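You operate a simulated robot arm through the tools that you are given. There is no shell and no other tool.

You run a simulated two-armed robot. Do the job below in one go: nothing can be reset, and whatever is moved stays where it is left.

## Task
Run hot water up to the trough's green band and add 3 doses.
Fine: turn the main valve on; put the plug in and set the mixer to HOT before the tap runs; the doses come from the cleaner doser; turn the tap off. Set down upright: wash plug.

The check looks at the end state, three seconds after you hand in, the way a careful person would. Anything else that was tipped, shoved, dropped, spilled or broken makes it a failure.

## Robot
Two 7-joint arms with two-finger parallel grippers on one trunk that stands fixed in place. Base frame: the origin is at the foot of the trunk, x ahead of it, y to its left, z up. Readings come in m, rad, newtons and seconds.
The left shoulder is at [0.08, 0.131, 0.947], the right one opposite. With the tool pointing down near the work surface each hand reaches from about 0.38 to 0.84 m from the base axis, measured 20 degrees to its own side. Payload 1.57 kg a hand.
The tool frame of a hand sits at the grasp point between the pads (the TCP): z along the fingers, y along the line on which they close. The tips reach 0.03 m beyond it. The gripper opens to 0.11 m. The fingers are 0.024 m wide and 0.012 m thick; the gripper's body (0.048 by 0.112 m) begins 0.078 m behind the TCP.
Orientation is that of the tool frame in the base frame, as a unit quaternion [w, x, y, z]. With the fingers straight down and closing along the base's y, the tool's x points along the base's -x, its y along +y and its z along -z.

## Interface
- The arms move only by the tool arm_command. It takes "left_plan", "right_plan" or both (then of equal length, played together; a hand with none holds still); each is a list of rows, each an object of numbers (a shift or turn left out is 0, a gripper value left out holds the last): "dx", "dy", "dz": the shift along the base's x, y, z in units of 20 mm (1.0 is 20 mm); "wx", "wy", "wz": the turn, a rotation vector about the base's x, y, z in units of 6 degrees (1.0 is 6 degrees); "gripper": the finger opening in cm, from 0 to 11. In form: [{"dx": .., "dy": .., "dz": .., "wx": .., "wy": .., "wz": .., "gripper": ..}, ...]. A call has 1 to 20 rows; each row shifts and turns the commanded pose from where the row before left it. A call with a number of a shift or a turn outside -1 to 1 is refused whole. Each row takes 0.2 s and may step no farther than 0.05 m and 0.15 rad from the row before; otherwise, or with a gripper value out of range, the whole call is refused. Where a pose cannot be reached the arm comes as near as it can. A force on the tool above 50 N (or 10 N above the force at the start of the call, whichever is more), or a blocked arm, ends the call early, and 0.2 s more pass. Each finger travels about 0.108 m/s and halts on what it meets, pressing with about 34 N; the grip force reading is that of the motor and also rises with nothing between the fingers. The clock runs only during rows and for 0.2 s after the last one: add rows that do not move to give the fingers time. It gives the time, the measured TCP pose, the force on the tool (base axes), the opening and the grip force at its end, in the units of the frame above (readings bear some noise), with the torque about the TCP (base axes, N m) and any sound that the robot's microphone picked up.
- Cameras (640 x 400 px; columns grow to the right, rows downward): "scene" is now at [-0.0657, 0.055, 1.443]; the picture's right is [0.58, -0.82, 0.00], its down [-0.28, -0.20, -0.94] and it looks along [0.77, 0.54, -0.34] (base axes); focal length 214 px, centre (320, 200). "left" rides on the left gripper at [0.07, -0.016, -0.141] in its tool frame; the picture's right is [0.23, 0.97, 0.00], its down [-0.86, 0.20, -0.48] and it looks along [-0.47, 0.11, 0.88] (tool axes); focal length 222 px, centre (320, 200). "right" rides on the right gripper at [0.07, 0.016, -0.141] in its tool frame; the picture's right is [-0.23, 0.97, 0.00], its down [-0.86, -0.20, -0.48] and it looks along [-0.47, -0.11, 0.88] (tool axes); focal length 222 px, centre (320, 200). There is no depth. A picture from a camera that has moved, and an enlarged one, comes with that camera's place and axes in the base frame and with its lens.
- get_image(camera): a new picture of that camera. The clock stands still meanwhile.
- turn_head(pan, tilt): turns the head with the scene camera to pan (to the left, within 1.902 rad either way) and tilt (down, from -0.506 to 1.204), counted from straight ahead of the robot. It gives what a move gives.
- zoom(camera, box): a new picture of the part [left, top, right, bottom] of that camera's present view, enlarged. The clock stands still meanwhile.
- sign_off(): hands the job in; it is judged then, once.

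Places have to be worked out from the pictures, the camera data and where the tool is seen. Open the grippers and draw the arms clear of the work before you hand the job in, unless the task says otherwise.

The tools are called after ">>>" by a JSON object that holds its "method" and its "body". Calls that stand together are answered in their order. arm_command: Moves the arms, as the interface text tells. Its arguments: {"type":"object","properties":{"left_plan":{"type":"array","items":{"type":"object","properties":{"dx":{"type":"number"},"dy":{"type":"number"},"dz":{"type":"number"},"wx":{"type":"number"},"wy":{"type":"number"},"wz":{"type":"number"},"gripper":{"type":"number"}}}},"right_plan":{"type":"array","items":{"type":"object","properties":{"dx":{"type":"number"},"dy":{"type":"number"},"dz":{"type":"number"},"wx":{"type":"number"},"wy":{"type":"number"},"wz":{"type":"number"},"gripper":{"type":"number"}}}}},"required":[]} The other tools are called the same way: turn_head (pan, tilt) turns the head that bears the scene camera; get_image (camera) takes a picture; zoom (camera, box) takes an enlarged picture of a part of a camera's view; sign_off () hands the job in.

At the start:

```text
time: 0.0
left_tool_pos: [0.2804, 0.3289, 1.4151]
left_ee_rot: [0.0, -0.001, 1.0, 0.0]
left_wrist_force: [0.1, 0.3, 0.1]
left_moment: [0.0, -0.01, 0.02]
left_grip_width: 0.1098
left_finger_force: 0.1
right_tool_pos: [0.3552, 0.0101, 1.4148]
right_ee_rot: [0.0, 0.0, 1.0, 0.0]
right_wrist_force: [0.8, -0.4, 1.2]
right_moment: [0.01, 0.0, -0.02]
right_grip_width: 0.1104
right_finger_force: 0.0
head pan, tilt: [0.618, 0.349]
```

scene: 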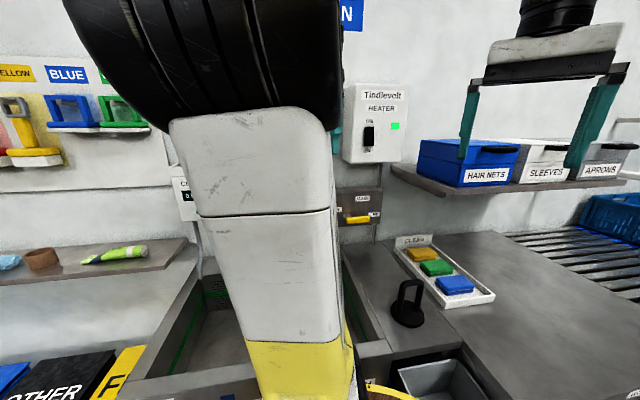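
right: 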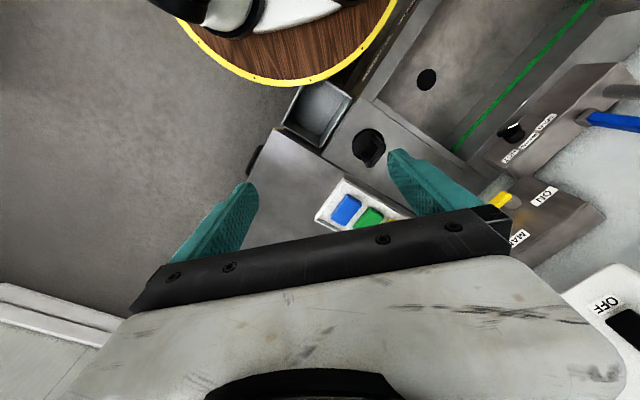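
left: 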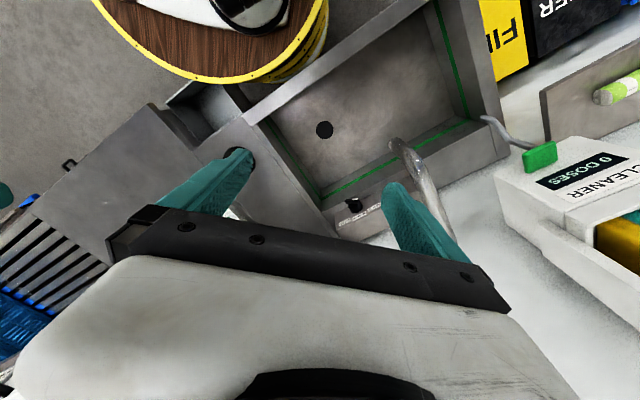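

The left arm blocks the head camera's view of the trough. I'll take closer looks from each camera before moving anything.

>>> {"method": "zoom", "body": {"camera": "left", "box": [200, 0, 640, 275]}}

>>> {"method": "zoom", "body": {"camera": "right", "box": [240, 0, 640, 250]}}

>>> {"method": "zoom", "body": {"camera": "scene", "box": [320, 60, 640, 260]}}

>>> {"method": "zoom", "body": {"camera": "scene", "box": [320, 200, 640, 400]}}

```text
1.45 times, centred on (420, 138) of left
camera zoom: at [0.2104, 0.3131, 1.5566], right [-0.23, 0.97, 0.0], down [0.86, 0.2, 0.48], along [0.47, 0.11, -0.88], focal length 323 px, centre (174, 291)
```

zoom: 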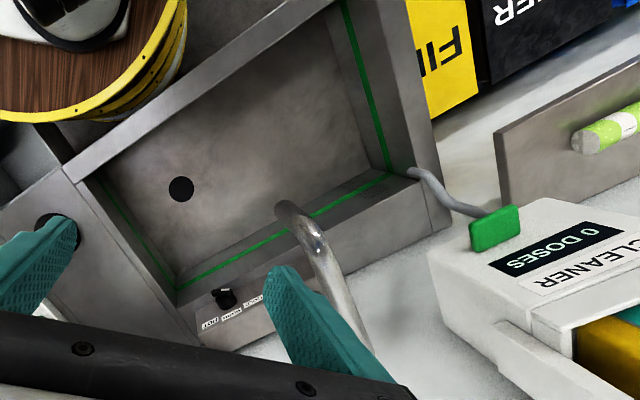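

```text
1.60 times, centred on (440, 125) of right
camera zoom: at [0.2853, 0.025, 1.5564], right [0.23, 0.97, 0.0], down [0.86, -0.2, 0.48], along [0.47, -0.11, -0.88], focal length 355 px, centre (128, 320)
```

zoom: 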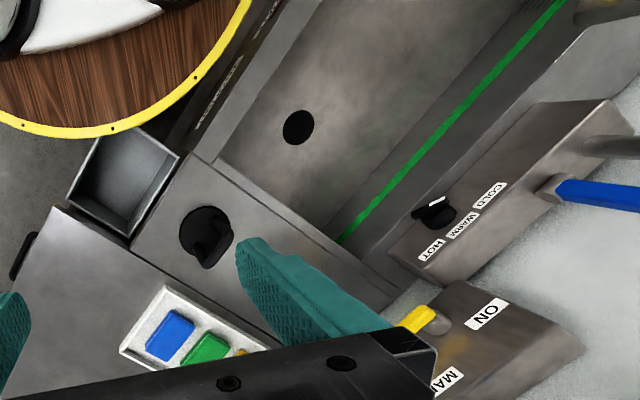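

```text
2.00 times, centred on (480, 160) of scene
camera zoom: at [-0.0657, 0.055, 1.443], right [0.58, -0.82, 0.0], down [-0.28, -0.2, -0.94], along [0.77, 0.54, -0.34], focal length 429 px, centre (0, 280)
```

zoom: 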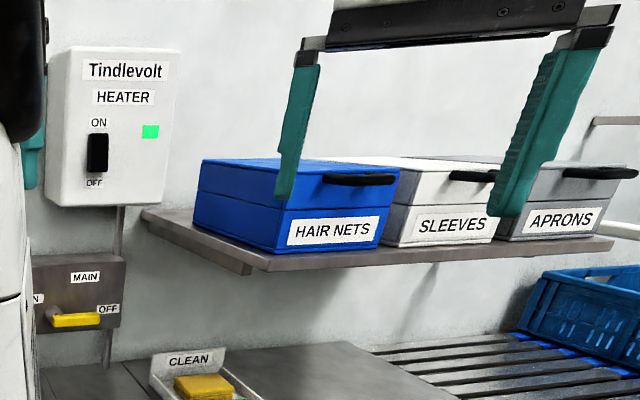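

```text
2.00 times, centred on (480, 300) of scene
camera zoom: at [-0.0657, 0.055, 1.443], right [0.58, -0.82, 0.0], down [-0.28, -0.2, -0.94], along [0.77, 0.54, -0.34], focal length 429 px, centre (0, 0)
```

zoom: 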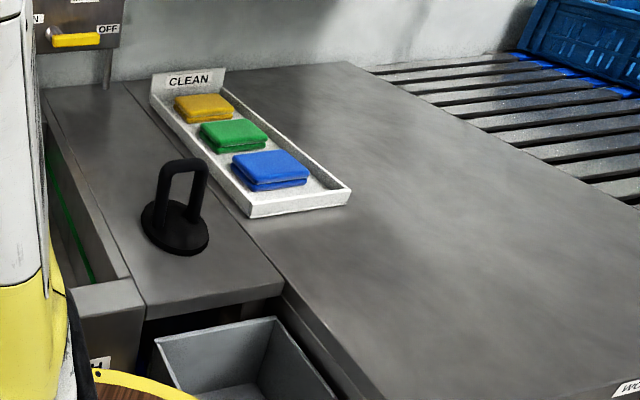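

Both cameras agree on the drain at about (0.37, 0.37, 0.71) and the plug at about (0.50, 0.12, 0.885), and the wall is turned about 35° to the left. I'll swing the left arm out to the left and back to clear the head's view.

>>> {"method": "arm_command", "body": {"left_plan": [{"dx": -0.5, "dy": 1}, {"dx": -0.5, "dy": 1}, {"dx": -0.5, "dy": 1}, {"dx": -0.5, "dy": 1}, {"dx": -0.5, "dy": 1}, {"dx": -0.5, "dy": 1}, {"dx": -0.5, "dy": 1}, {"dx": -0.5, "dy": 1}]}}

>>> {"method": "get_image", "body": {"camera": "scene"}}

>>> {"method": "get_image", "body": {"camera": "left"}}

```text
time: 1.8
left_tool_pos: [0.2026, 0.4899, 1.4166]
left_ee_rot: [-0.002, 0.0, 1.0, 0.0]
left_wrist_force: [0.3, -0.3, 0.8]
left_moment: [0.03, 0.02, -0.02]
left_grip_width: 0.1101
left_finger_force: 0.0
right_tool_pos: [0.3534, 0.0087, 1.4135]
right_ee_rot: [0.0, -0.001, 1.0, 0.0]
right_wrist_force: [0.3, 0.8, 0.2]
right_moment: [0.03, 0.01, -0.02]
right_grip_width: 0.1098
right_finger_force: 0.1
head pan, tilt: [0.618, 0.349]
```

```text
taken
```

scene: 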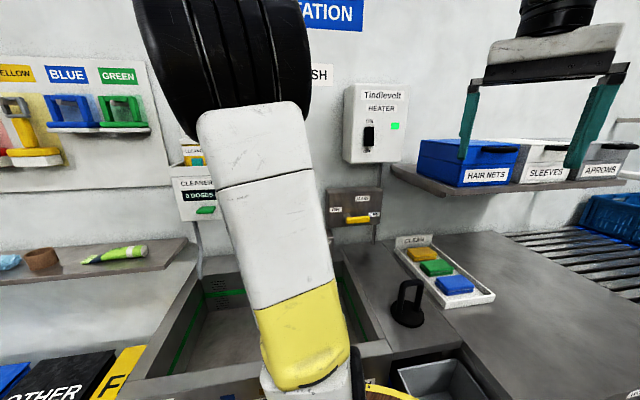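

```text
taken
camera left: at [0.1307, 0.4734, 1.5577], right [-0.23, 0.97, 0.0], down [0.86, 0.2, 0.48], along [0.47, 0.11, -0.88], focal length 222 px, centre (320, 200)
```

left: 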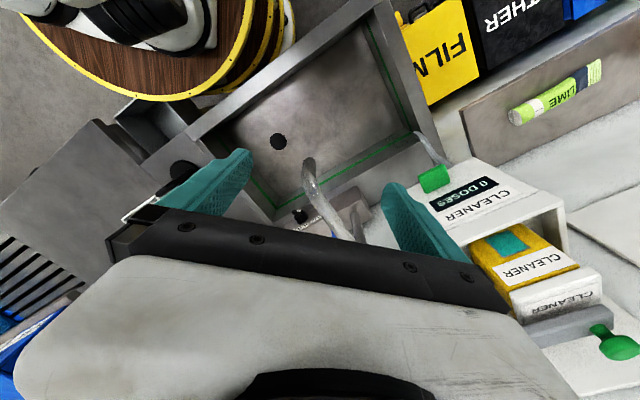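

The left forearm still hides the trough. I'll carry it further left and back.

>>> {"method": "arm_command", "body": {"left_plan": [{"dx": -1, "dy": 0.8}, {"dx": -1, "dy": 0.8}, {"dx": -1, "dy": 0.8}, {"dx": -1, "dy": 0.8}, {"dx": -1, "dy": 0.8}, {"dx": -1, "dy": 0.8}, {"dx": -1, "dy": 0.8}, {"dx": -1, "dy": 0.8}]}}

>>> {"method": "get_image", "body": {"camera": "scene"}}

```text
time: 3.6
left_tool_pos: [0.0423, 0.6114, 1.3962]
left_ee_rot: [0.0, 0.0, 1.0, 0.002]
left_wrist_force: [0.3, 0.5, -0.6]
left_moment: [0.0, 0.01, 0.06]
left_grip_width: 0.1104
left_finger_force: 0.0
left hand out of reach, approached as far as the arm can: row 5, 6, 7, 8
right_tool_pos: [0.3546, 0.009, 1.4151]
right_ee_rot: [0.001, 0.0, 1.0, 0.0]
right_wrist_force: [0.6, 0.0, -0.3]
right_moment: [0.0, 0.05, -0.03]
right_grip_width: 0.11
right_finger_force: 0.0
head pan, tilt: [0.618, 0.349]
```

```text
taken
```

scene: 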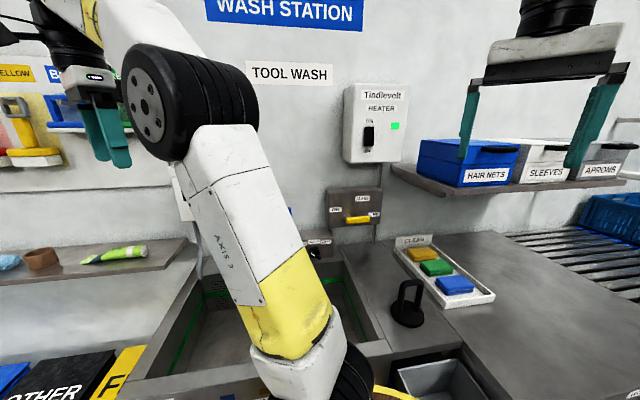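

The trough is still partly hidden, so I'll lower the left hand in free air to drop the elbow.

>>> {"method": "arm_command", "body": {"left_plan": [{"dz": -1}, {"dz": -1}, {"dz": -1}, {"dz": -1}, {"dz": -1}, {"dz": -1}, {"dz": -1}, {"dz": -1}, {"dz": -1}, {"dz": -1}]}}

>>> {"method": "get_image", "body": {"camera": "scene"}}

```text
time: 5.8
left_tool_pos: [0.0412, 0.6099, 1.1964]
left_ee_rot: [0.001, -0.001, 1.0, 0.0]
left_wrist_force: [0.0, 0.0, -0.5]
left_moment: [0.0, 0.01, 0.0]
left_grip_width: 0.1101
left_finger_force: 0.0
right_tool_pos: [0.3538, 0.0091, 1.4148]
right_ee_rot: [0.0, -0.001, 1.0, 0.0]
right_wrist_force: [0.9, -0.8, 0.0]
right_moment: [-0.01, 0.05, 0.01]
right_grip_width: 0.1101
right_finger_force: 0.1
head pan, tilt: [0.618, 0.349]
```

```text
taken
```

scene: 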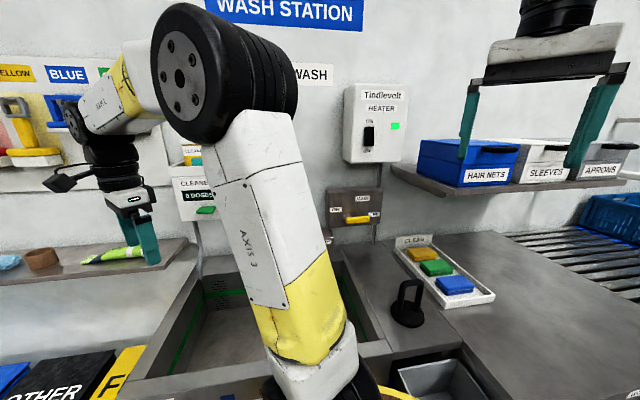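

The elbow keeps blocking that view, but the valve, heater and doser show past it. I'll zoom in on those parts.

>>> {"method": "zoom", "body": {"camera": "scene", "box": [320, 80, 420, 250]}}

>>> {"method": "zoom", "body": {"camera": "scene", "box": [140, 140, 260, 260]}}

>>> {"method": "zoom", "body": {"camera": "right", "box": [440, 50, 640, 350]}}

```text
2.35 times, centred on (370, 165) of scene
camera zoom: at [-0.0657, 0.055, 1.443], right [0.58, -0.82, 0.0], down [-0.28, -0.2, -0.94], along [0.77, 0.54, -0.34], focal length 505 px, centre (202, 282)
```

zoom: 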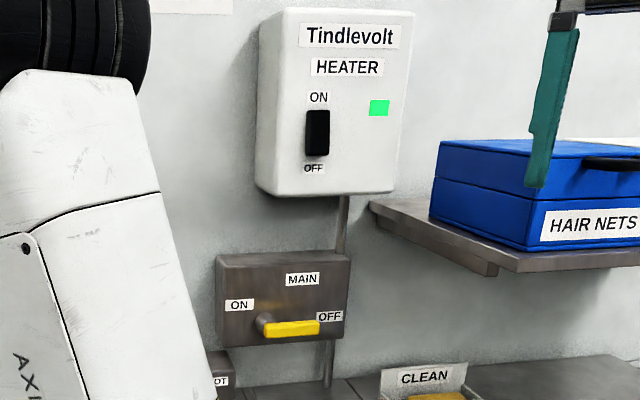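

```text
3.33 times, centred on (200, 200) of scene
camera zoom: at [-0.0657, 0.055, 1.443], right [0.58, -0.82, 0.0], down [-0.28, -0.2, -0.94], along [0.77, 0.54, -0.34], focal length 715 px, centre (720, 200)
```

zoom: 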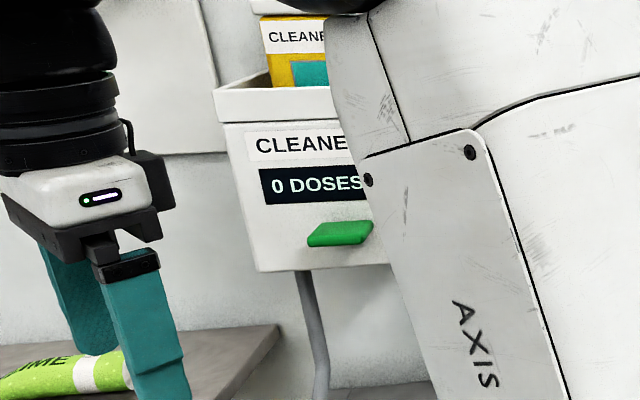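

```text
1.33 times, centred on (540, 200) of right
camera zoom: at [0.2853, 0.0251, 1.5564], right [0.23, 0.97, 0.0], down [0.86, -0.2, 0.48], along [0.47, -0.11, -0.88], focal length 296 px, centre (27, 200)
```

zoom: 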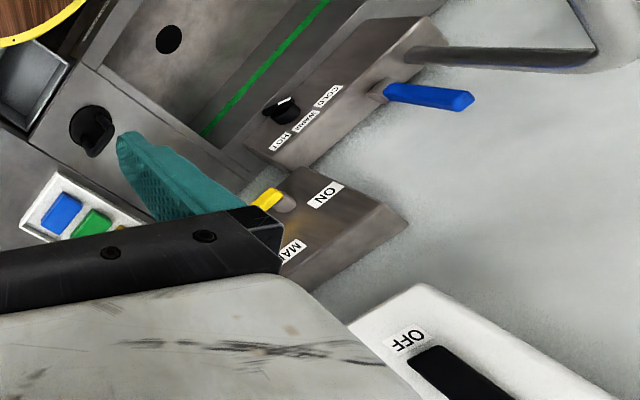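

Working in wall coordinates, the wall normal points about 45° to the left. The doser button is near (0.24, 0.70, 1.19) and the main valve lever near (0.63, 0.39, 1.09). I'll turn and pitch the right hand so its camera faces the wall panel.

>>> {"method": "arm_command", "body": {"right_plan": [{"wy": -1}, {"wy": -1}, {"wy": -1}, {"wy": -1}, {"wy": -1}, {"wz": 1, "dz": -0.6}, {"wz": 1, "dz": -0.6}, {"wz": 1, "dz": -0.6}, {"wz": 1, "dz": -0.6}, {"wz": 1, "dz": -0.6}, {"wz": 1, "dz": -0.6}, {"wz": 1, "dz": -0.6}, {"wz": 0.5}]}}

>>> {"method": "get_image", "body": {"camera": "right"}}

>>> {"method": "get_image", "body": {"camera": "scene"}}

```text
time: 8.6
left_tool_pos: [0.0426, 0.6096, 1.1956]
left_ee_rot: [0.0, 0.0, 1.0, 0.0]
left_wrist_force: [0.2, -1.2, 0.1]
left_moment: [0.04, 0.03, -0.03]
left_grip_width: 0.1099
left_finger_force: 0.0
right_tool_pos: [0.3534, 0.0073, 1.3314]
right_ee_rot: [0.238, -0.37, 0.892, 0.099]
right_wrist_force: [0.2, -0.8, 0.2]
right_moment: [0.07, -0.02, 0.0]
right_grip_width: 0.1098
right_finger_force: 0.0
head pan, tilt: [0.618, 0.349]
```

```text
taken
camera right: at [0.2503, -0.0735, 1.4187], right [-0.55, 0.83, 0.11], down [0.49, 0.21, 0.84], along [0.67, 0.52, -0.53], focal length 222 px, centre (320, 200)
```

right: 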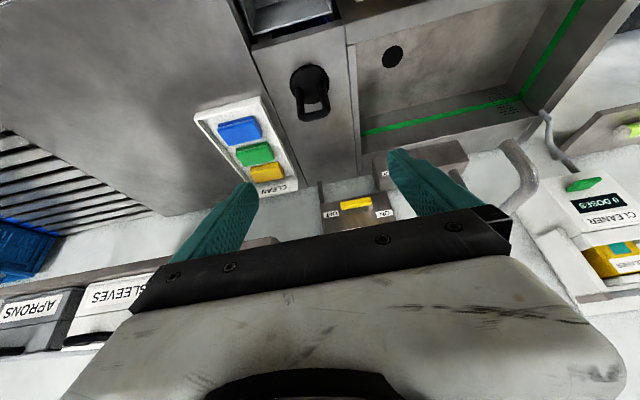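

```text
taken
```

scene: 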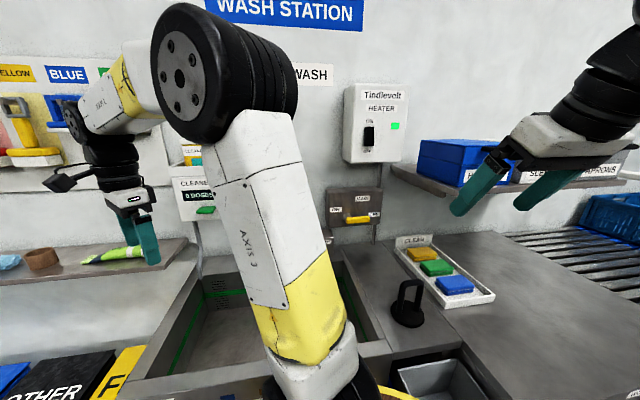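

The right camera, upside down here, now sees the valve, tap, mixer and doser. I'll zoom in on them.

>>> {"method": "zoom", "body": {"camera": "right", "box": [300, 130, 480, 240]}}

>>> {"method": "zoom", "body": {"camera": "right", "box": [440, 90, 640, 290]}}

>>> {"method": "zoom", "body": {"camera": "right", "box": [240, 30, 440, 150]}}

```text
3.56 times, centred on (390, 185) of right
camera zoom: at [0.2503, -0.0735, 1.4187], right [-0.55, 0.83, 0.11], down [0.49, 0.21, 0.84], along [0.67, 0.52, -0.53], focal length 790 px, centre (71, 253)
```

zoom: 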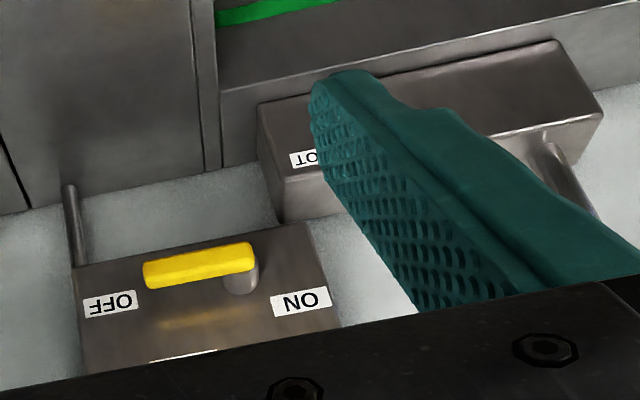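

```text
2.00 times, centred on (540, 190) of right
camera zoom: at [0.2503, -0.0735, 1.4187], right [-0.55, 0.83, 0.11], down [0.49, 0.21, 0.84], along [0.67, 0.52, -0.53], focal length 444 px, centre (-120, 220)
```

zoom: 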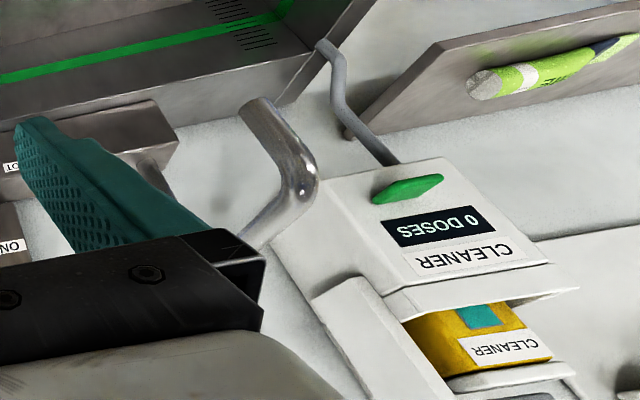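

```text
3.20 times, centred on (340, 90) of right
camera zoom: at [0.2503, -0.0735, 1.4187], right [-0.55, 0.83, 0.11], down [0.49, 0.21, 0.84], along [0.67, 0.52, -0.53], focal length 711 px, centre (256, 552)
```

zoom: 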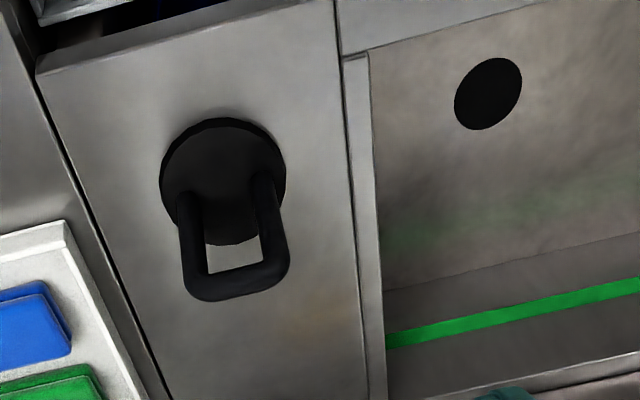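

The valve lever points to OFF, with its stem near (0.626, 0.405, 1.08) and its tip near (0.67, 0.33, 1.085). I'll pitch the right hand to horizontal, lower it and shift it left for a close, unobstructed view of the panels.

>>> {"method": "arm_command", "body": {"right_plan": [{"wx": 0.7, "wy": -0.7, "dz": -1}, {"wx": 0.7, "wy": -0.7, "dz": -1}, {"wx": 0.7, "wy": -0.7, "dz": -1}, {"wx": 0.7, "wy": -0.7, "dz": -1}, {"wx": 0.7, "wy": -0.7, "dz": -1}, {"dx": 0, "dy": 0.8}, {"dy": 0.8}, {"dy": 0.8}, {"dy": 0.8}, {"dy": 0.8}, {"gripper": 0}, {}, {}]}}

>>> {"method": "get_image", "body": {"camera": "right"}}

>>> {"method": "get_image", "body": {"camera": "scene"}}

```text
time: 11.4
left_tool_pos: [0.0425, 0.6103, 1.1967]
left_ee_rot: [0.0, 0.001, 1.0, 0.0]
left_wrist_force: [0.0, -0.3, 0.1]
left_moment: [-0.01, 0.01, 0.01]
left_grip_width: 0.1101
left_finger_force: 0.1
right_tool_pos: [0.3539, 0.0887, 1.2304]
right_ee_rot: [0.46, -0.332, 0.802, 0.191]
right_wrist_force: [0.4, 0.4, -0.5]
right_moment: [-0.01, 0.03, 0.0]
right_grip_width: 0.0001
right_finger_force: 21.1
head pan, tilt: [0.618, 0.349]
```

```text
taken
camera right: at [0.2328, -0.0113, 1.2415], right [-0.61, 0.77, 0.2], down [0.15, -0.13, 0.98], along [0.78, 0.63, -0.04], focal length 222 px, centre (320, 200)
```

right: 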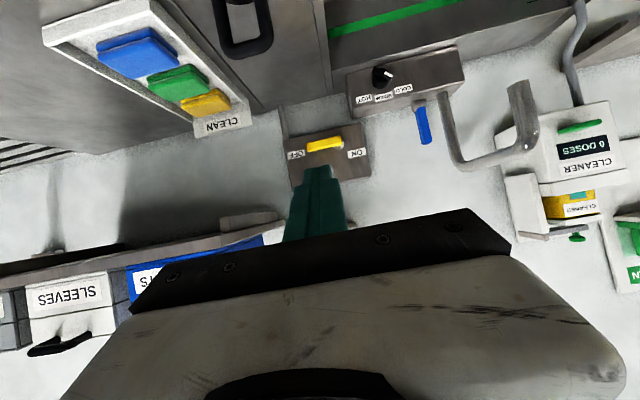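

```text
taken
```

scene: 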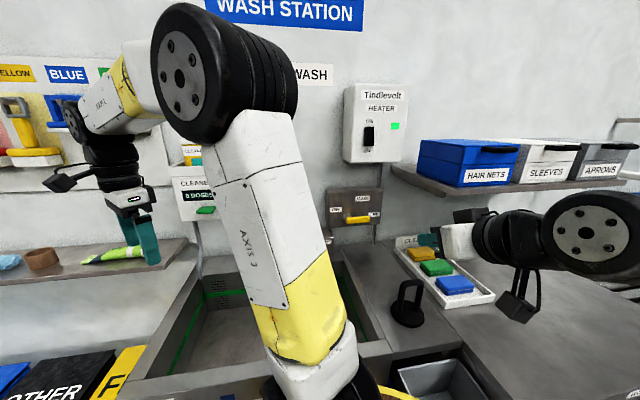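

The view is now nearly frontal, and the blue tap lever, mixer knob, doser and main lever all show. I'll zoom in on them.

>>> {"method": "zoom", "body": {"camera": "right", "box": [270, 40, 470, 190]}}

>>> {"method": "zoom", "body": {"camera": "right", "box": [400, 40, 640, 260]}}

```text
2.67 times, centred on (370, 115) of right
camera zoom: at [0.2328, -0.0113, 1.2415], right [-0.61, 0.77, 0.2], down [0.15, -0.13, 0.98], along [0.78, 0.63, -0.04], focal length 592 px, centre (187, 427)
```

zoom: 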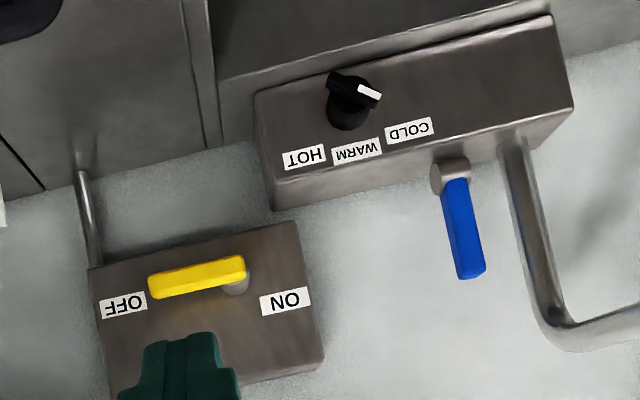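

```text
1.82 times, centred on (520, 150) of right
camera zoom: at [0.2328, -0.0113, 1.2415], right [-0.61, 0.77, 0.2], down [0.15, -0.13, 0.98], along [0.78, 0.63, -0.04], focal length 404 px, centre (-44, 291)
```

zoom: 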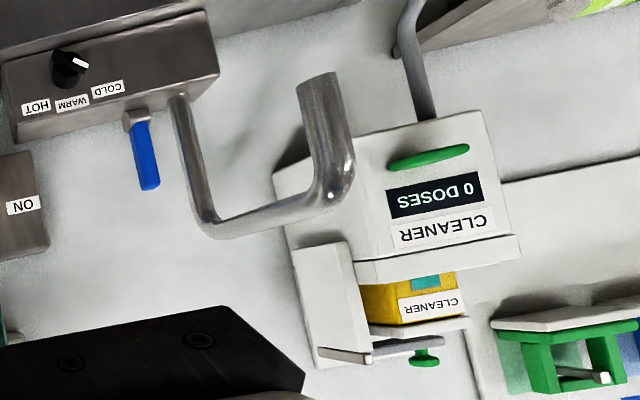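

The readings now fit together: the mixer points at COLD, and HOT is 120° clockwise of it. The tap lever stands upright near (0.51, 0.61, 1.03–1.12). The plug's loop handle runs along the wall direction, with its top at about (0.483, 0.123, 1.015). The left arm will take the plug first, so I'll back the right hand off and bring the left one over at a safe height.

>>> {"method": "arm_command", "body": {"right_plan": [{"dx": -0.3, "dy": -1}, {"dx": -0.3, "dy": -1}, {"dx": -0.3, "dy": -1}, {"dx": -0.3, "dy": -1}, {"dx": -0.3, "dy": -1}, {"dx": -0.3, "dy": -1}, {"dx": -0.3, "dy": -1}, {"dx": -0.3, "dy": -1}, {"dx": -0.3, "dy": -1}, {"dx": -0.3, "dy": -1}, {"dy": -1}, {"dy": -1}]}}

>>> {"method": "arm_command", "body": {"left_plan": [{"dz": 1}, {"dz": 1}, {"dz": 1}, {"dz": 1}, {"dz": 1}, {"dx": 1, "dy": -1}, {"dx": 1, "dy": -1}, {"dx": 1, "dy": -1}, {"dx": 1, "dy": -1}, {"dx": 1, "dy": -1}, {"dx": 1, "dy": -1}, {"dx": 1, "dy": -1}, {"dx": 1, "dy": -1}, {"dx": 1, "dy": -1}, {"dx": 1, "dy": -1}, {"dx": 1, "dy": -1}, {"dx": 1, "dy": -1}]}}

>>> {"method": "get_image", "body": {"camera": "right"}}

>>> {"method": "get_image", "body": {"camera": "left"}}

```text
time: 14.0
left_tool_pos: [0.042, 0.6096, 1.1963]
left_ee_rot: [-0.001, 0.0, 1.0, 0.001]
left_wrist_force: [0.3, 1.0, 0.7]
left_moment: [0.0, 0.02, -0.01]
left_grip_width: 0.1099
left_finger_force: 0.0
right_tool_pos: [0.2998, -0.15, 1.2441]
right_ee_rot: [0.46, -0.332, 0.802, 0.19]
right_wrist_force: [0.0, 0.0, -0.9]
right_moment: [-0.07, -0.01, 0.03]
right_grip_width: 0.0
right_finger_force: 21.3
right hand out of reach, approached as far as the arm can: row 3, 4, 6
head pan, tilt: [0.618, 0.349]
```

```text
time: 17.6
left_tool_pos: [0.2814, 0.3704, 1.2971]
left_ee_rot: [0.0, 0.0, 1.0, 0.0]
left_wrist_force: [0.7, 0.2, -0.1]
left_moment: [-0.01, -0.02, 0.01]
left_grip_width: 0.11
left_finger_force: 0.1
right_tool_pos: [0.2993, -0.15, 1.2441]
right_ee_rot: [0.46, -0.331, 0.801, 0.19]
right_wrist_force: [-0.5, 0.8, 0.5]
right_moment: [-0.01, -0.03, -0.02]
right_grip_width: 0.0002
right_finger_force: 21.2
head pan, tilt: [0.618, 0.349]
```

```text
taken
camera right: at [0.1778, -0.2497, 1.2555], right [-0.61, 0.77, 0.2], down [0.15, -0.13, 0.98], along [0.78, 0.63, -0.04], focal length 222 px, centre (320, 200)
```

right: 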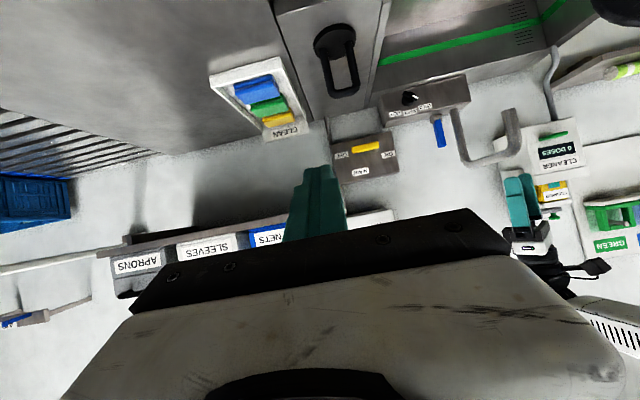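

```text
taken
camera left: at [0.2105, 0.3541, 1.438], right [-0.23, 0.97, 0.0], down [0.86, 0.2, 0.48], along [0.47, 0.11, -0.88], focal length 222 px, centre (320, 200)
```

left: 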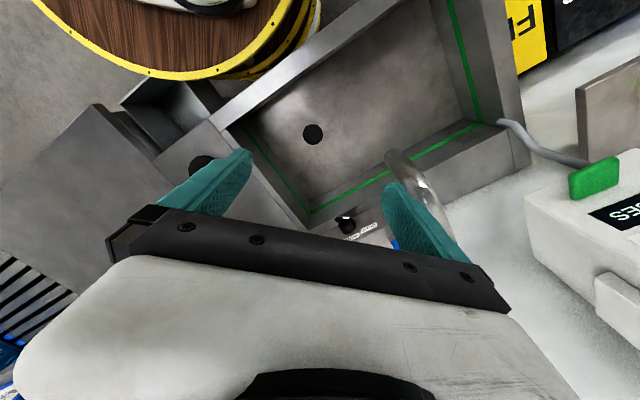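

The right camera now sees the MAIN panel unobstructed, so I'll zoom in on it and the tap.

>>> {"method": "zoom", "body": {"camera": "right", "box": [310, 60, 480, 190]}}

>>> {"method": "zoom", "body": {"camera": "right", "box": [270, 0, 390, 110]}}

>>> {"method": "zoom", "body": {"camera": "left", "box": [280, 90, 480, 270]}}

```text
3.08 times, centred on (395, 125) of right
camera zoom: at [0.1778, -0.2497, 1.2555], right [-0.61, 0.77, 0.2], down [0.15, -0.13, 0.98], along [0.78, 0.63, -0.04], focal length 684 px, centre (89, 431)
```

zoom: 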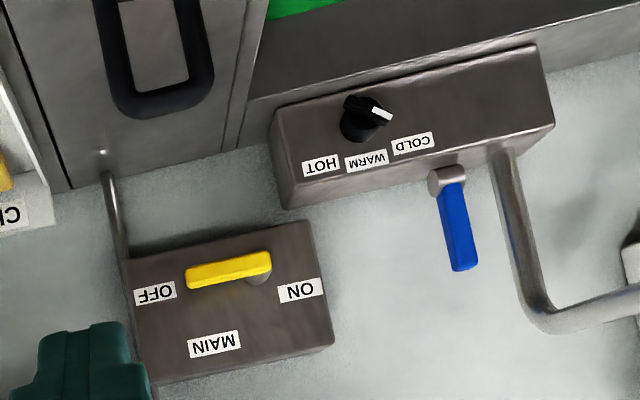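

```text
3.64 times, centred on (330, 55) of right
camera zoom: at [0.1778, -0.2497, 1.2555], right [-0.61, 0.77, 0.2], down [0.15, -0.13, 0.98], along [0.78, 0.63, -0.04], focal length 808 px, centre (284, 727)
```

zoom: 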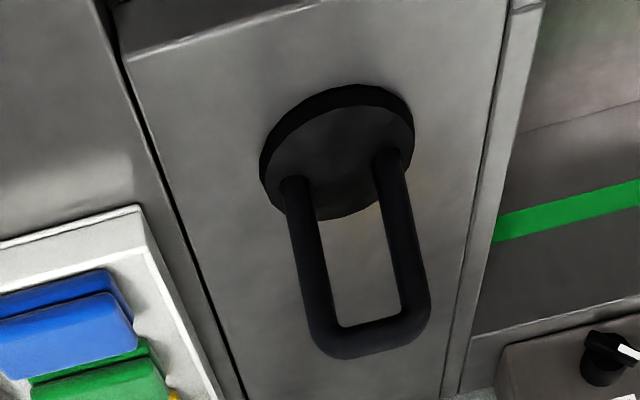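

```text
2.22 times, centred on (380, 180) of left
camera zoom: at [0.2105, 0.3541, 1.438], right [-0.23, 0.97, 0.0], down [0.86, 0.2, 0.48], along [0.47, 0.11, -0.88], focal length 494 px, centre (187, 244)
```

zoom: 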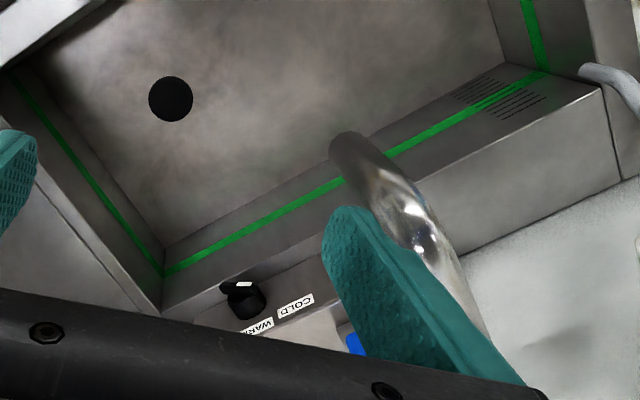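

The plug's handle legs are clear and its bar lies parallel to the wall. I'll bring the left hand over it, yawed 45° so the fingers close along the bar.

>>> {"method": "arm_command", "body": {"left_plan": [{"dx": 0.785, "dy": -0.95, "dz": -0.46, "wz": 0.577}, {"dx": 0.785, "dy": -0.95, "dz": -0.46, "wz": 0.577}, {"dx": 0.785, "dy": -0.95, "dz": -0.46, "wz": 0.577}, {"dx": 0.785, "dy": -0.95, "dz": -0.46, "wz": 0.577}, {"dx": 0.785, "dy": -0.95, "dz": -0.46, "wz": 0.577}, {"dx": 0.785, "dy": -0.95, "dz": -0.46, "wz": 0.577}, {"dx": 0.785, "dy": -0.95, "dz": -0.46, "wz": 0.577}, {"dx": 0.785, "dy": -0.95, "dz": -0.46, "wz": 0.577}, {"dx": 0.785, "dy": -0.95, "dz": -0.46, "wz": 0.577}, {"dx": 0.785, "dy": -0.95, "dz": -0.46, "wz": 0.577}, {"dx": 0.785, "dy": -0.95, "dz": -0.46, "wz": 0.577}, {"dx": 0.785, "dy": -0.95, "dz": -0.46, "wz": 0.577}, {"dx": 0.785, "dy": -0.95, "dz": -0.46, "wz": 0.577}]}}

>>> {"method": "get_image", "body": {"camera": "left"}}

>>> {"method": "get_image", "body": {"camera": "right"}}

>>> {"method": "get_image", "body": {"camera": "scene"}}

```text
time: 20.4
left_tool_pos: [0.4866, 0.1202, 1.1753]
left_ee_rot: [0.0, -0.383, 0.924, 0.0]
left_wrist_force: [-1.2, -0.6, -0.1]
left_moment: [0.01, -0.01, 0.03]
left_grip_width: 0.11
left_finger_force: 0.1
right_tool_pos: [0.2997, -0.1507, 1.2446]
right_ee_rot: [0.46, -0.332, 0.801, 0.19]
right_wrist_force: [0.4, 0.0, 0.6]
right_moment: [0.01, -0.03, -0.01]
right_grip_width: 0.0001
right_finger_force: 20.9
head pan, tilt: [0.618, 0.349]
```

```text
taken
camera left: at [0.447, 0.0597, 1.3168], right [-0.85, 0.53, 0.0], down [0.46, 0.75, 0.48], along [0.25, 0.41, -0.88], focal length 222 px, centre (320, 200)
```

left: 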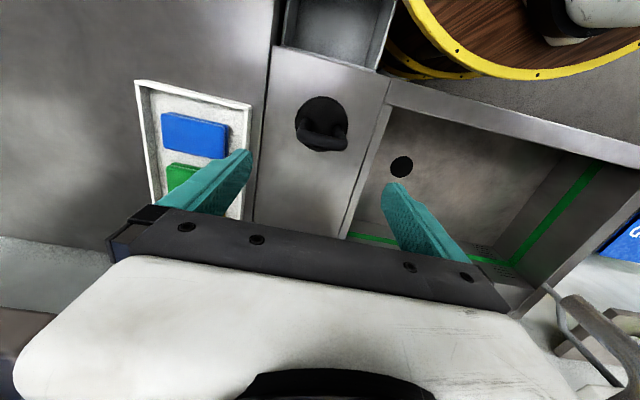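

```text
taken
camera right: at [0.1777, -0.2497, 1.2555], right [-0.61, 0.77, 0.2], down [0.15, -0.13, 0.98], along [0.78, 0.63, -0.04], focal length 222 px, centre (320, 200)
```

right: 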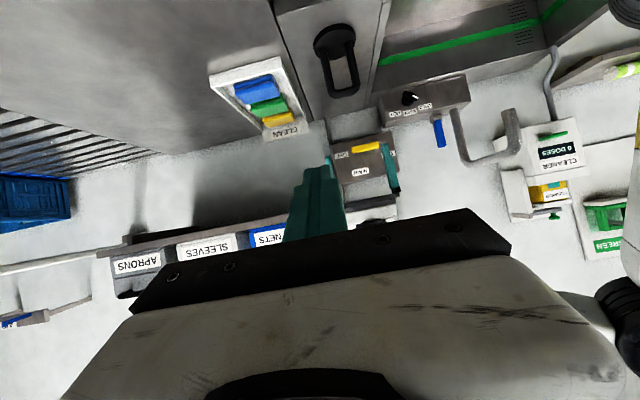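

```text
taken
```

scene: 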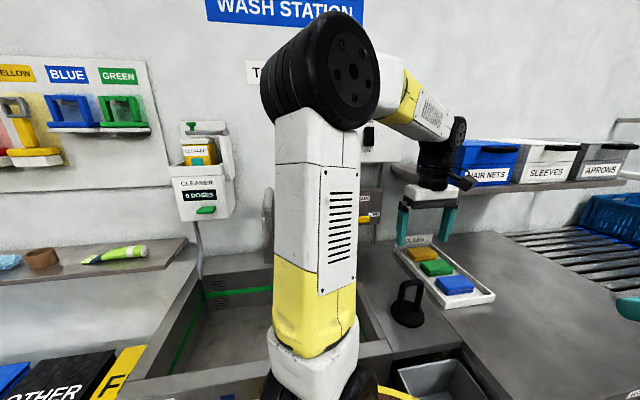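

The left camera puts the handle centre at about (0.483, 0.125), within 5 mm of the tool axis. I'll nudge the hand and descend to straddle the handle, then close.

>>> {"method": "arm_command", "body": {"left_plan": [{"dx": -0.18, "dy": 0.22, "dz": -1}, {"dz": -1}, {"dz": -1}, {"dz": -1}, {"dz": -1}, {"dz": -1}, {"dz": -1}, {"dz": -1}, {"dz": -1}]}}

>>> {"method": "get_image", "body": {"camera": "left"}}

>>> {"method": "zoom", "body": {"camera": "scene", "box": [360, 180, 520, 340]}}

>>> {"method": "zoom", "body": {"camera": "right", "box": [270, 0, 430, 120]}}

```text
time: 22.4
left_tool_pos: [0.4824, 0.1284, 0.9971]
left_ee_rot: [0.0, -0.382, 0.924, 0.0]
left_wrist_force: [0.5, -0.1, -0.7]
left_moment: [0.02, -0.04, -0.02]
left_grip_width: 0.1098
left_finger_force: 0.2
right_tool_pos: [0.3016, -0.1501, 1.2446]
right_ee_rot: [0.46, -0.332, 0.801, 0.191]
right_wrist_force: [0.3, 0.5, 0.1]
right_moment: [0.02, 0.01, 0.0]
right_grip_width: 0.0
right_finger_force: 21.3
head pan, tilt: [0.618, 0.349]
```

```text
taken
camera left: at [0.4432, 0.0674, 1.1384], right [-0.85, 0.53, 0.0], down [0.46, 0.75, 0.48], along [0.25, 0.41, -0.88], focal length 222 px, centre (320, 200)
```

left: 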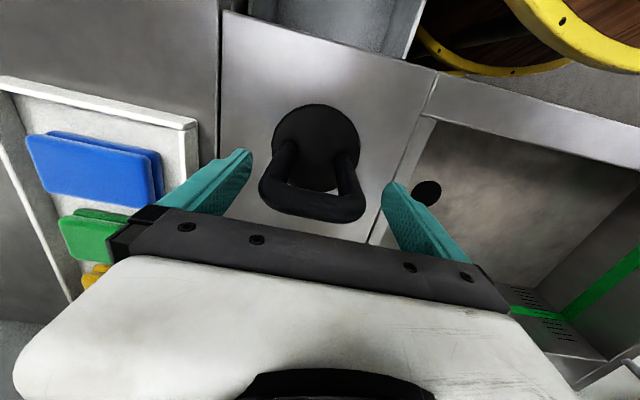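

```text
2.50 times, centred on (440, 260) of scene
camera zoom: at [-0.0659, 0.0548, 1.443], right [0.58, -0.82, 0.0], down [-0.28, -0.2, -0.94], along [0.77, 0.54, -0.34], focal length 536 px, centre (20, 50)
```

zoom: 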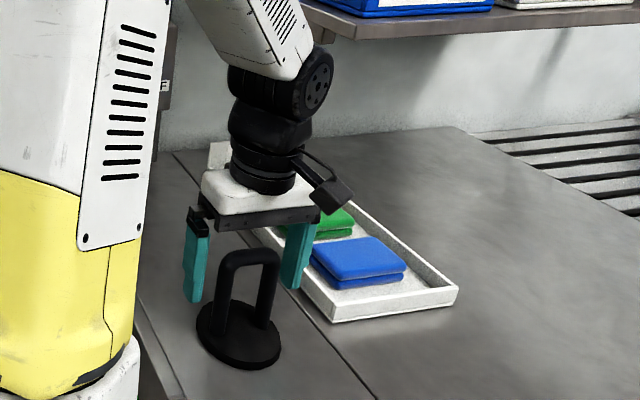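

```text
3.33 times, centred on (350, 60) of right
camera zoom: at [0.1778, -0.2498, 1.2555], right [-0.61, 0.77, 0.2], down [0.15, -0.13, 0.98], along [0.78, 0.63, -0.04], focal length 740 px, centre (220, 667)
```

zoom: 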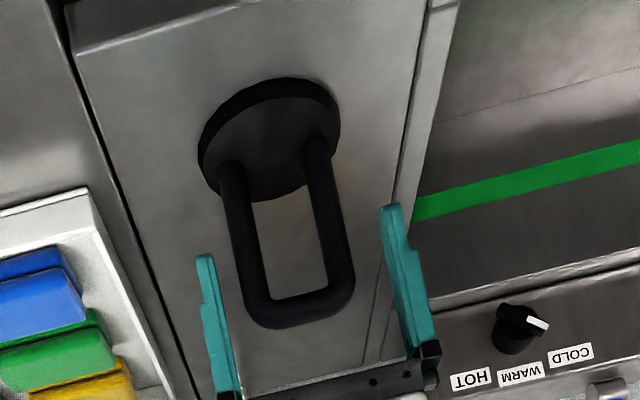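

The handle bar projects right onto the tool axis, between the fingers. I'll lower 12 mm more and close.

>>> {"method": "arm_command", "body": {"left_plan": [{"dz": -0.6}, {"gripper": 3}, {}, {}, {}, {}]}}

>>> {"method": "get_image", "body": {"camera": "left"}}

```text
time: 23.8
left_tool_pos: [0.4829, 0.1284, 0.9846]
left_ee_rot: [0.0, -0.382, 0.924, 0.0]
left_wrist_force: [6.3, -3.9, 4.6]
left_moment: [-0.12, -0.17, -0.02]
left_grip_width: 0.0737
left_finger_force: 33.3
right_tool_pos: [0.3009, -0.1508, 1.2439]
right_ee_rot: [0.46, -0.332, 0.801, 0.19]
right_wrist_force: [0.1, -0.5, -0.6]
right_moment: [0.01, -0.03, -0.01]
right_grip_width: 0.0
right_finger_force: 21.9
head pan, tilt: [0.618, 0.349]
```

```text
taken
camera left: at [0.4436, 0.0664, 1.127], right [-0.85, 0.53, 0.0], down [0.46, 0.75, 0.48], along [0.25, 0.41, -0.88], focal length 222 px, centre (320, 200)
```

left: 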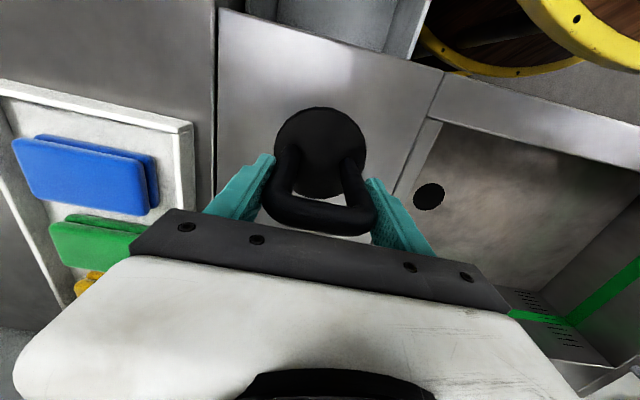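

The grip holds the handle at 7.4 cm. I'll lift 10 cm and check that the plug came up straight.

>>> {"method": "arm_command", "body": {"left_plan": [{"dz": 0.5}, {"dz": 0.5}, {"dz": 1}, {"dz": 1}, {"dz": 1}, {"dz": 1}]}}

>>> {"method": "zoom", "body": {"camera": "right", "box": [270, 0, 430, 120]}}

>>> {"method": "get_image", "body": {"camera": "left"}}

```text
time: 25.2
left_tool_pos: [0.4829, 0.1272, 1.0845]
left_ee_rot: [0.0, -0.382, 0.924, -0.001]
left_wrist_force: [0.6, 0.0, -3.3]
left_moment: [0.01, 0.01, 0.04]
left_grip_width: 0.0736
left_finger_force: 33.8
right_tool_pos: [0.2993, -0.1482, 1.2442]
right_ee_rot: [0.46, -0.332, 0.801, 0.191]
right_wrist_force: [0.5, -0.7, 0.4]
right_moment: [-0.02, 0.03, 0.01]
right_grip_width: 0.0
right_finger_force: 21.3
head pan, tilt: [0.618, 0.349]
```

```text
3.33 times, centred on (350, 60) of right
camera zoom: at [0.1781, -0.2498, 1.2554], right [-0.61, 0.77, 0.2], down [0.15, -0.13, 0.98], along [0.78, 0.63, -0.04], focal length 740 px, centre (220, 667)
```

zoom: 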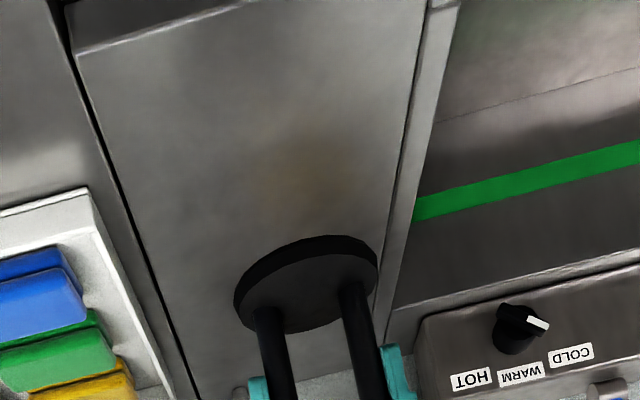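

```text
taken
camera left: at [0.4441, 0.0667, 1.2263], right [-0.85, 0.53, 0.0], down [0.46, 0.75, 0.48], along [0.25, 0.41, -0.88], focal length 222 px, centre (320, 200)
```

left: 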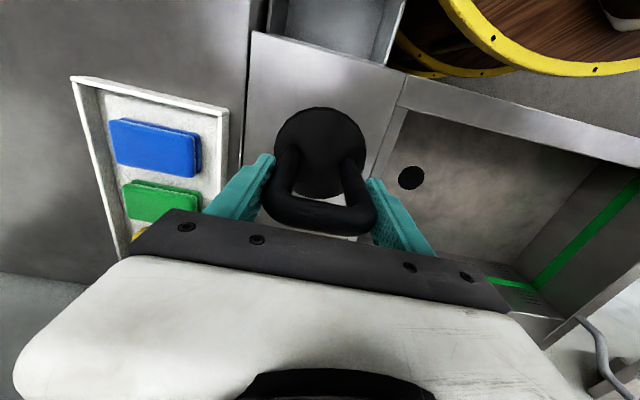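

The plug hangs straight. The drain works out at about (0.367, 0.373), so I'll carry it over there at this height.

>>> {"method": "arm_command", "body": {"left_plan": [{"dx": -0.446, "dy": 0.946}, {"dx": -0.446, "dy": 0.946}, {"dx": -0.446, "dy": 0.946}, {"dx": -0.446, "dy": 0.946}, {"dx": -0.446, "dy": 0.946}, {"dx": -0.446, "dy": 0.946}, {"dx": -0.446, "dy": 0.946}, {"dx": -0.446, "dy": 0.946}, {"dx": -0.446, "dy": 0.946}, {"dx": -0.446, "dy": 0.946}, {"dx": -0.446, "dy": 0.946}, {"dx": -0.446, "dy": 0.946}, {"dx": -0.446, "dy": 0.946}]}}

>>> {"method": "get_image", "body": {"camera": "left"}}

>>> {"method": "get_image", "body": {"camera": "right"}}

>>> {"method": "get_image", "body": {"camera": "scene"}}

```text
time: 28.0
left_tool_pos: [0.367, 0.3751, 1.0852]
left_ee_rot: [0.001, -0.382, 0.924, 0.0]
left_wrist_force: [0.6, -0.2, -2.8]
left_moment: [0.0, -0.04, 0.05]
left_grip_width: 0.0738
left_finger_force: 34.0
right_tool_pos: [0.3004, -0.1494, 1.2434]
right_ee_rot: [0.46, -0.332, 0.801, 0.19]
right_wrist_force: [0.3, 0.6, 0.0]
right_moment: [0.01, 0.02, 0.0]
right_grip_width: 0.0
right_finger_force: 20.9
head pan, tilt: [0.618, 0.349]
```

```text
taken
camera left: at [0.3285, 0.3128, 1.2271], right [-0.85, 0.53, 0.0], down [0.46, 0.75, 0.48], along [0.25, 0.41, -0.88], focal length 222 px, centre (320, 200)
```

left: 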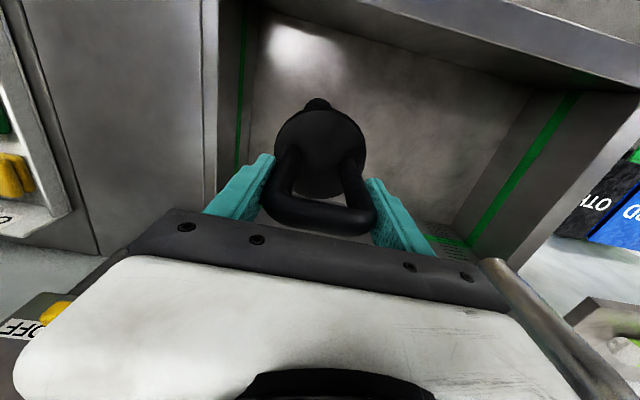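

```text
taken
camera right: at [0.178, -0.2499, 1.2554], right [-0.61, 0.77, 0.2], down [0.15, -0.13, 0.98], along [0.78, 0.63, -0.04], focal length 222 px, centre (320, 200)
```

right: 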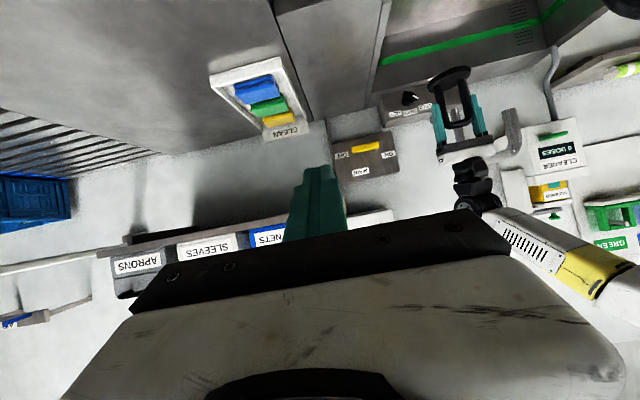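

```text
taken
```

scene: 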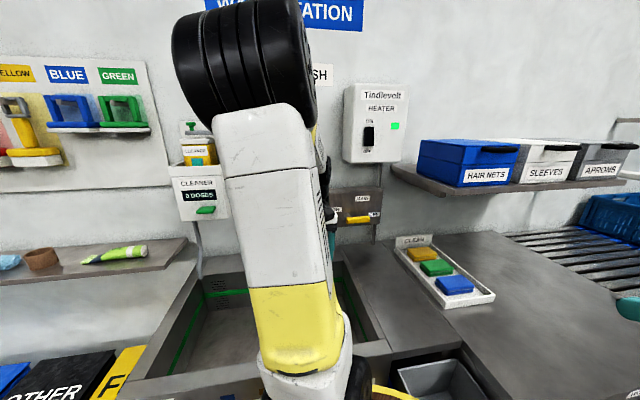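

The drain's far edge peeks out beyond the held plug. I'll zoom in to check the alignment.

>>> {"method": "zoom", "body": {"camera": "left", "box": [250, 70, 390, 210]}}

```text
2.86 times, centred on (320, 140) of left
camera zoom: at [0.3285, 0.3128, 1.2271], right [-0.85, 0.53, 0.0], down [0.46, 0.75, 0.48], along [0.25, 0.41, -0.88], focal length 635 px, centre (320, 371)
```

zoom: 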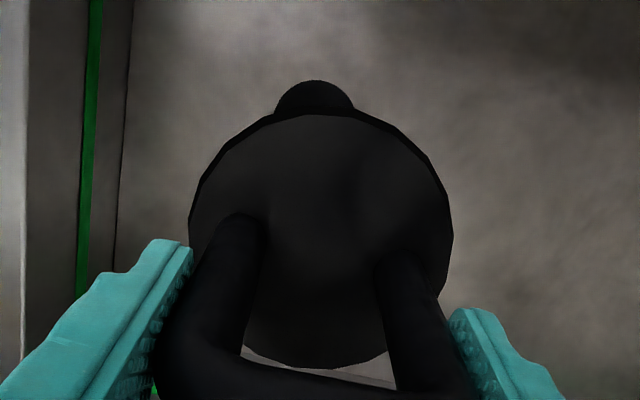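

The plug is within about 5 mm of the drain. I'll correct 4 mm and descend most of the way, then check again.

>>> {"method": "arm_command", "body": {"left_plan": [{"dy": -0.2, "dz": -1}, {"dz": -1}, {"dz": -1}, {"dz": -1}, {"dz": -1}, {"dz": -1}, {"dz": -1}, {"dz": -1}, {"dz": -1}, {"dz": -1}]}}

>>> {"method": "zoom", "body": {"camera": "left", "box": [230, 60, 410, 220]}}

>>> {"method": "get_image", "body": {"camera": "right"}}

```text
time: 30.2
left_tool_pos: [0.3675, 0.3694, 0.8848]
left_ee_rot: [0.0, -0.382, 0.924, 0.0]
left_wrist_force: [-0.6, 0.1, -2.2]
left_moment: [0.01, -0.01, 0.01]
left_grip_width: 0.0738
left_finger_force: 33.4
right_tool_pos: [0.2985, -0.1502, 1.2442]
right_ee_rot: [0.459, -0.333, 0.801, 0.191]
right_wrist_force: [-0.1, -0.4, -0.2]
right_moment: [0.04, -0.02, -0.02]
right_grip_width: 0.0002
right_finger_force: 21.0
head pan, tilt: [0.618, 0.349]
```

```text
2.50 times, centred on (320, 140) of left
camera zoom: at [0.3275, 0.3077, 1.0266], right [-0.85, 0.53, 0.0], down [0.46, 0.75, 0.48], along [0.25, 0.41, -0.88], focal length 555 px, centre (320, 350)
```

zoom: 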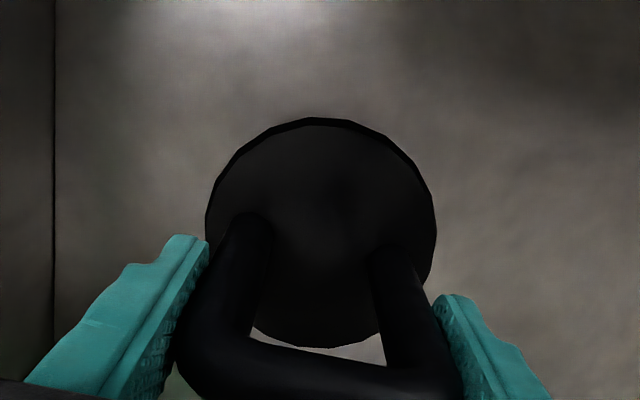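

```text
taken
camera right: at [0.1778, -0.2498, 1.2555], right [-0.61, 0.77, 0.2], down [0.15, -0.13, 0.98], along [0.78, 0.63, -0.04], focal length 222 px, centre (320, 200)
```

right: 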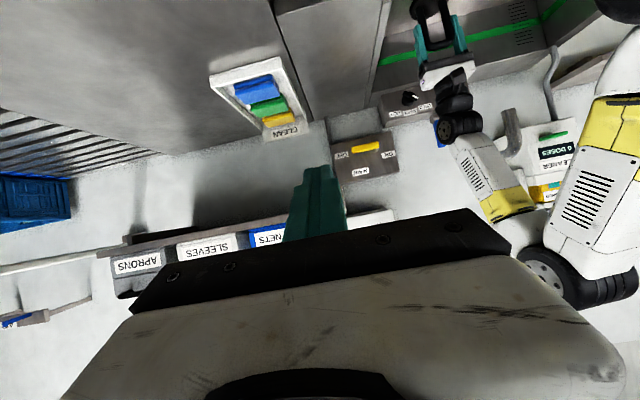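

The hole is now fully behind the plug. I'll lower slowly, expecting contact near TCP z of about 0.81.

>>> {"method": "arm_command", "body": {"left_plan": [{"dz": -0.5}, {"dz": -0.5}, {"dz": -0.5}, {"dz": -0.5}, {"dz": -0.5}, {"dz": -0.5}, {"dz": -0.3}, {"dz": -0.3}, {"dz": -0.3}, {"dz": -0.3}, {"dz": -0.3}, {"dz": -0.3}, {"dz": -0.3}, {"dz": -0.3}]}}

>>> {"method": "zoom", "body": {"camera": "left", "box": [230, 60, 410, 220]}}

```text
time: 32.4
left_tool_pos: [0.3679, 0.3686, 0.8045]
left_ee_rot: [0.003, -0.383, 0.924, 0.001]
left_wrist_force: [-7.8, -4.4, 29.9]
left_moment: [0.74, 0.2, 0.12]
left_grip_width: 0.0737
left_finger_force: 34.5
right_tool_pos: [0.299, -0.1499, 1.2433]
right_ee_rot: [0.459, -0.332, 0.802, 0.19]
right_wrist_force: [0.9, 1.0, 0.3]
right_moment: [-0.04, 0.0, 0.01]
right_grip_width: 0.0
right_finger_force: 21.3
head pan, tilt: [0.618, 0.349]
stopped in row 11 (left hand): the force on the tool passed its limit at 70 N (the readings are from after the stop); the commanded pose is now the measured one
```

```text
2.50 times, centred on (320, 140) of left
camera zoom: at [0.3278, 0.3082, 0.9459], right [-0.85, 0.53, 0.0], down [0.46, 0.75, 0.48], along [0.26, 0.41, -0.88], focal length 555 px, centre (320, 350)
```

zoom: 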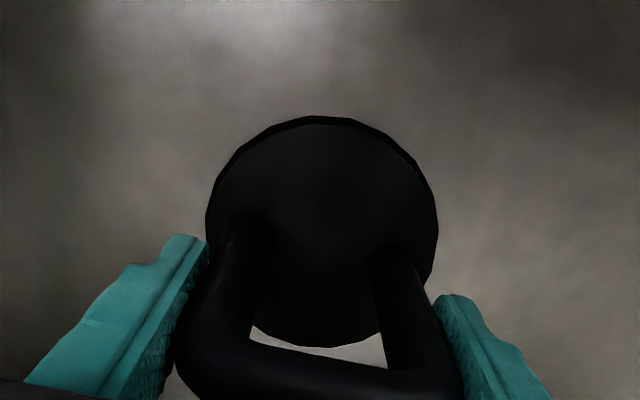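

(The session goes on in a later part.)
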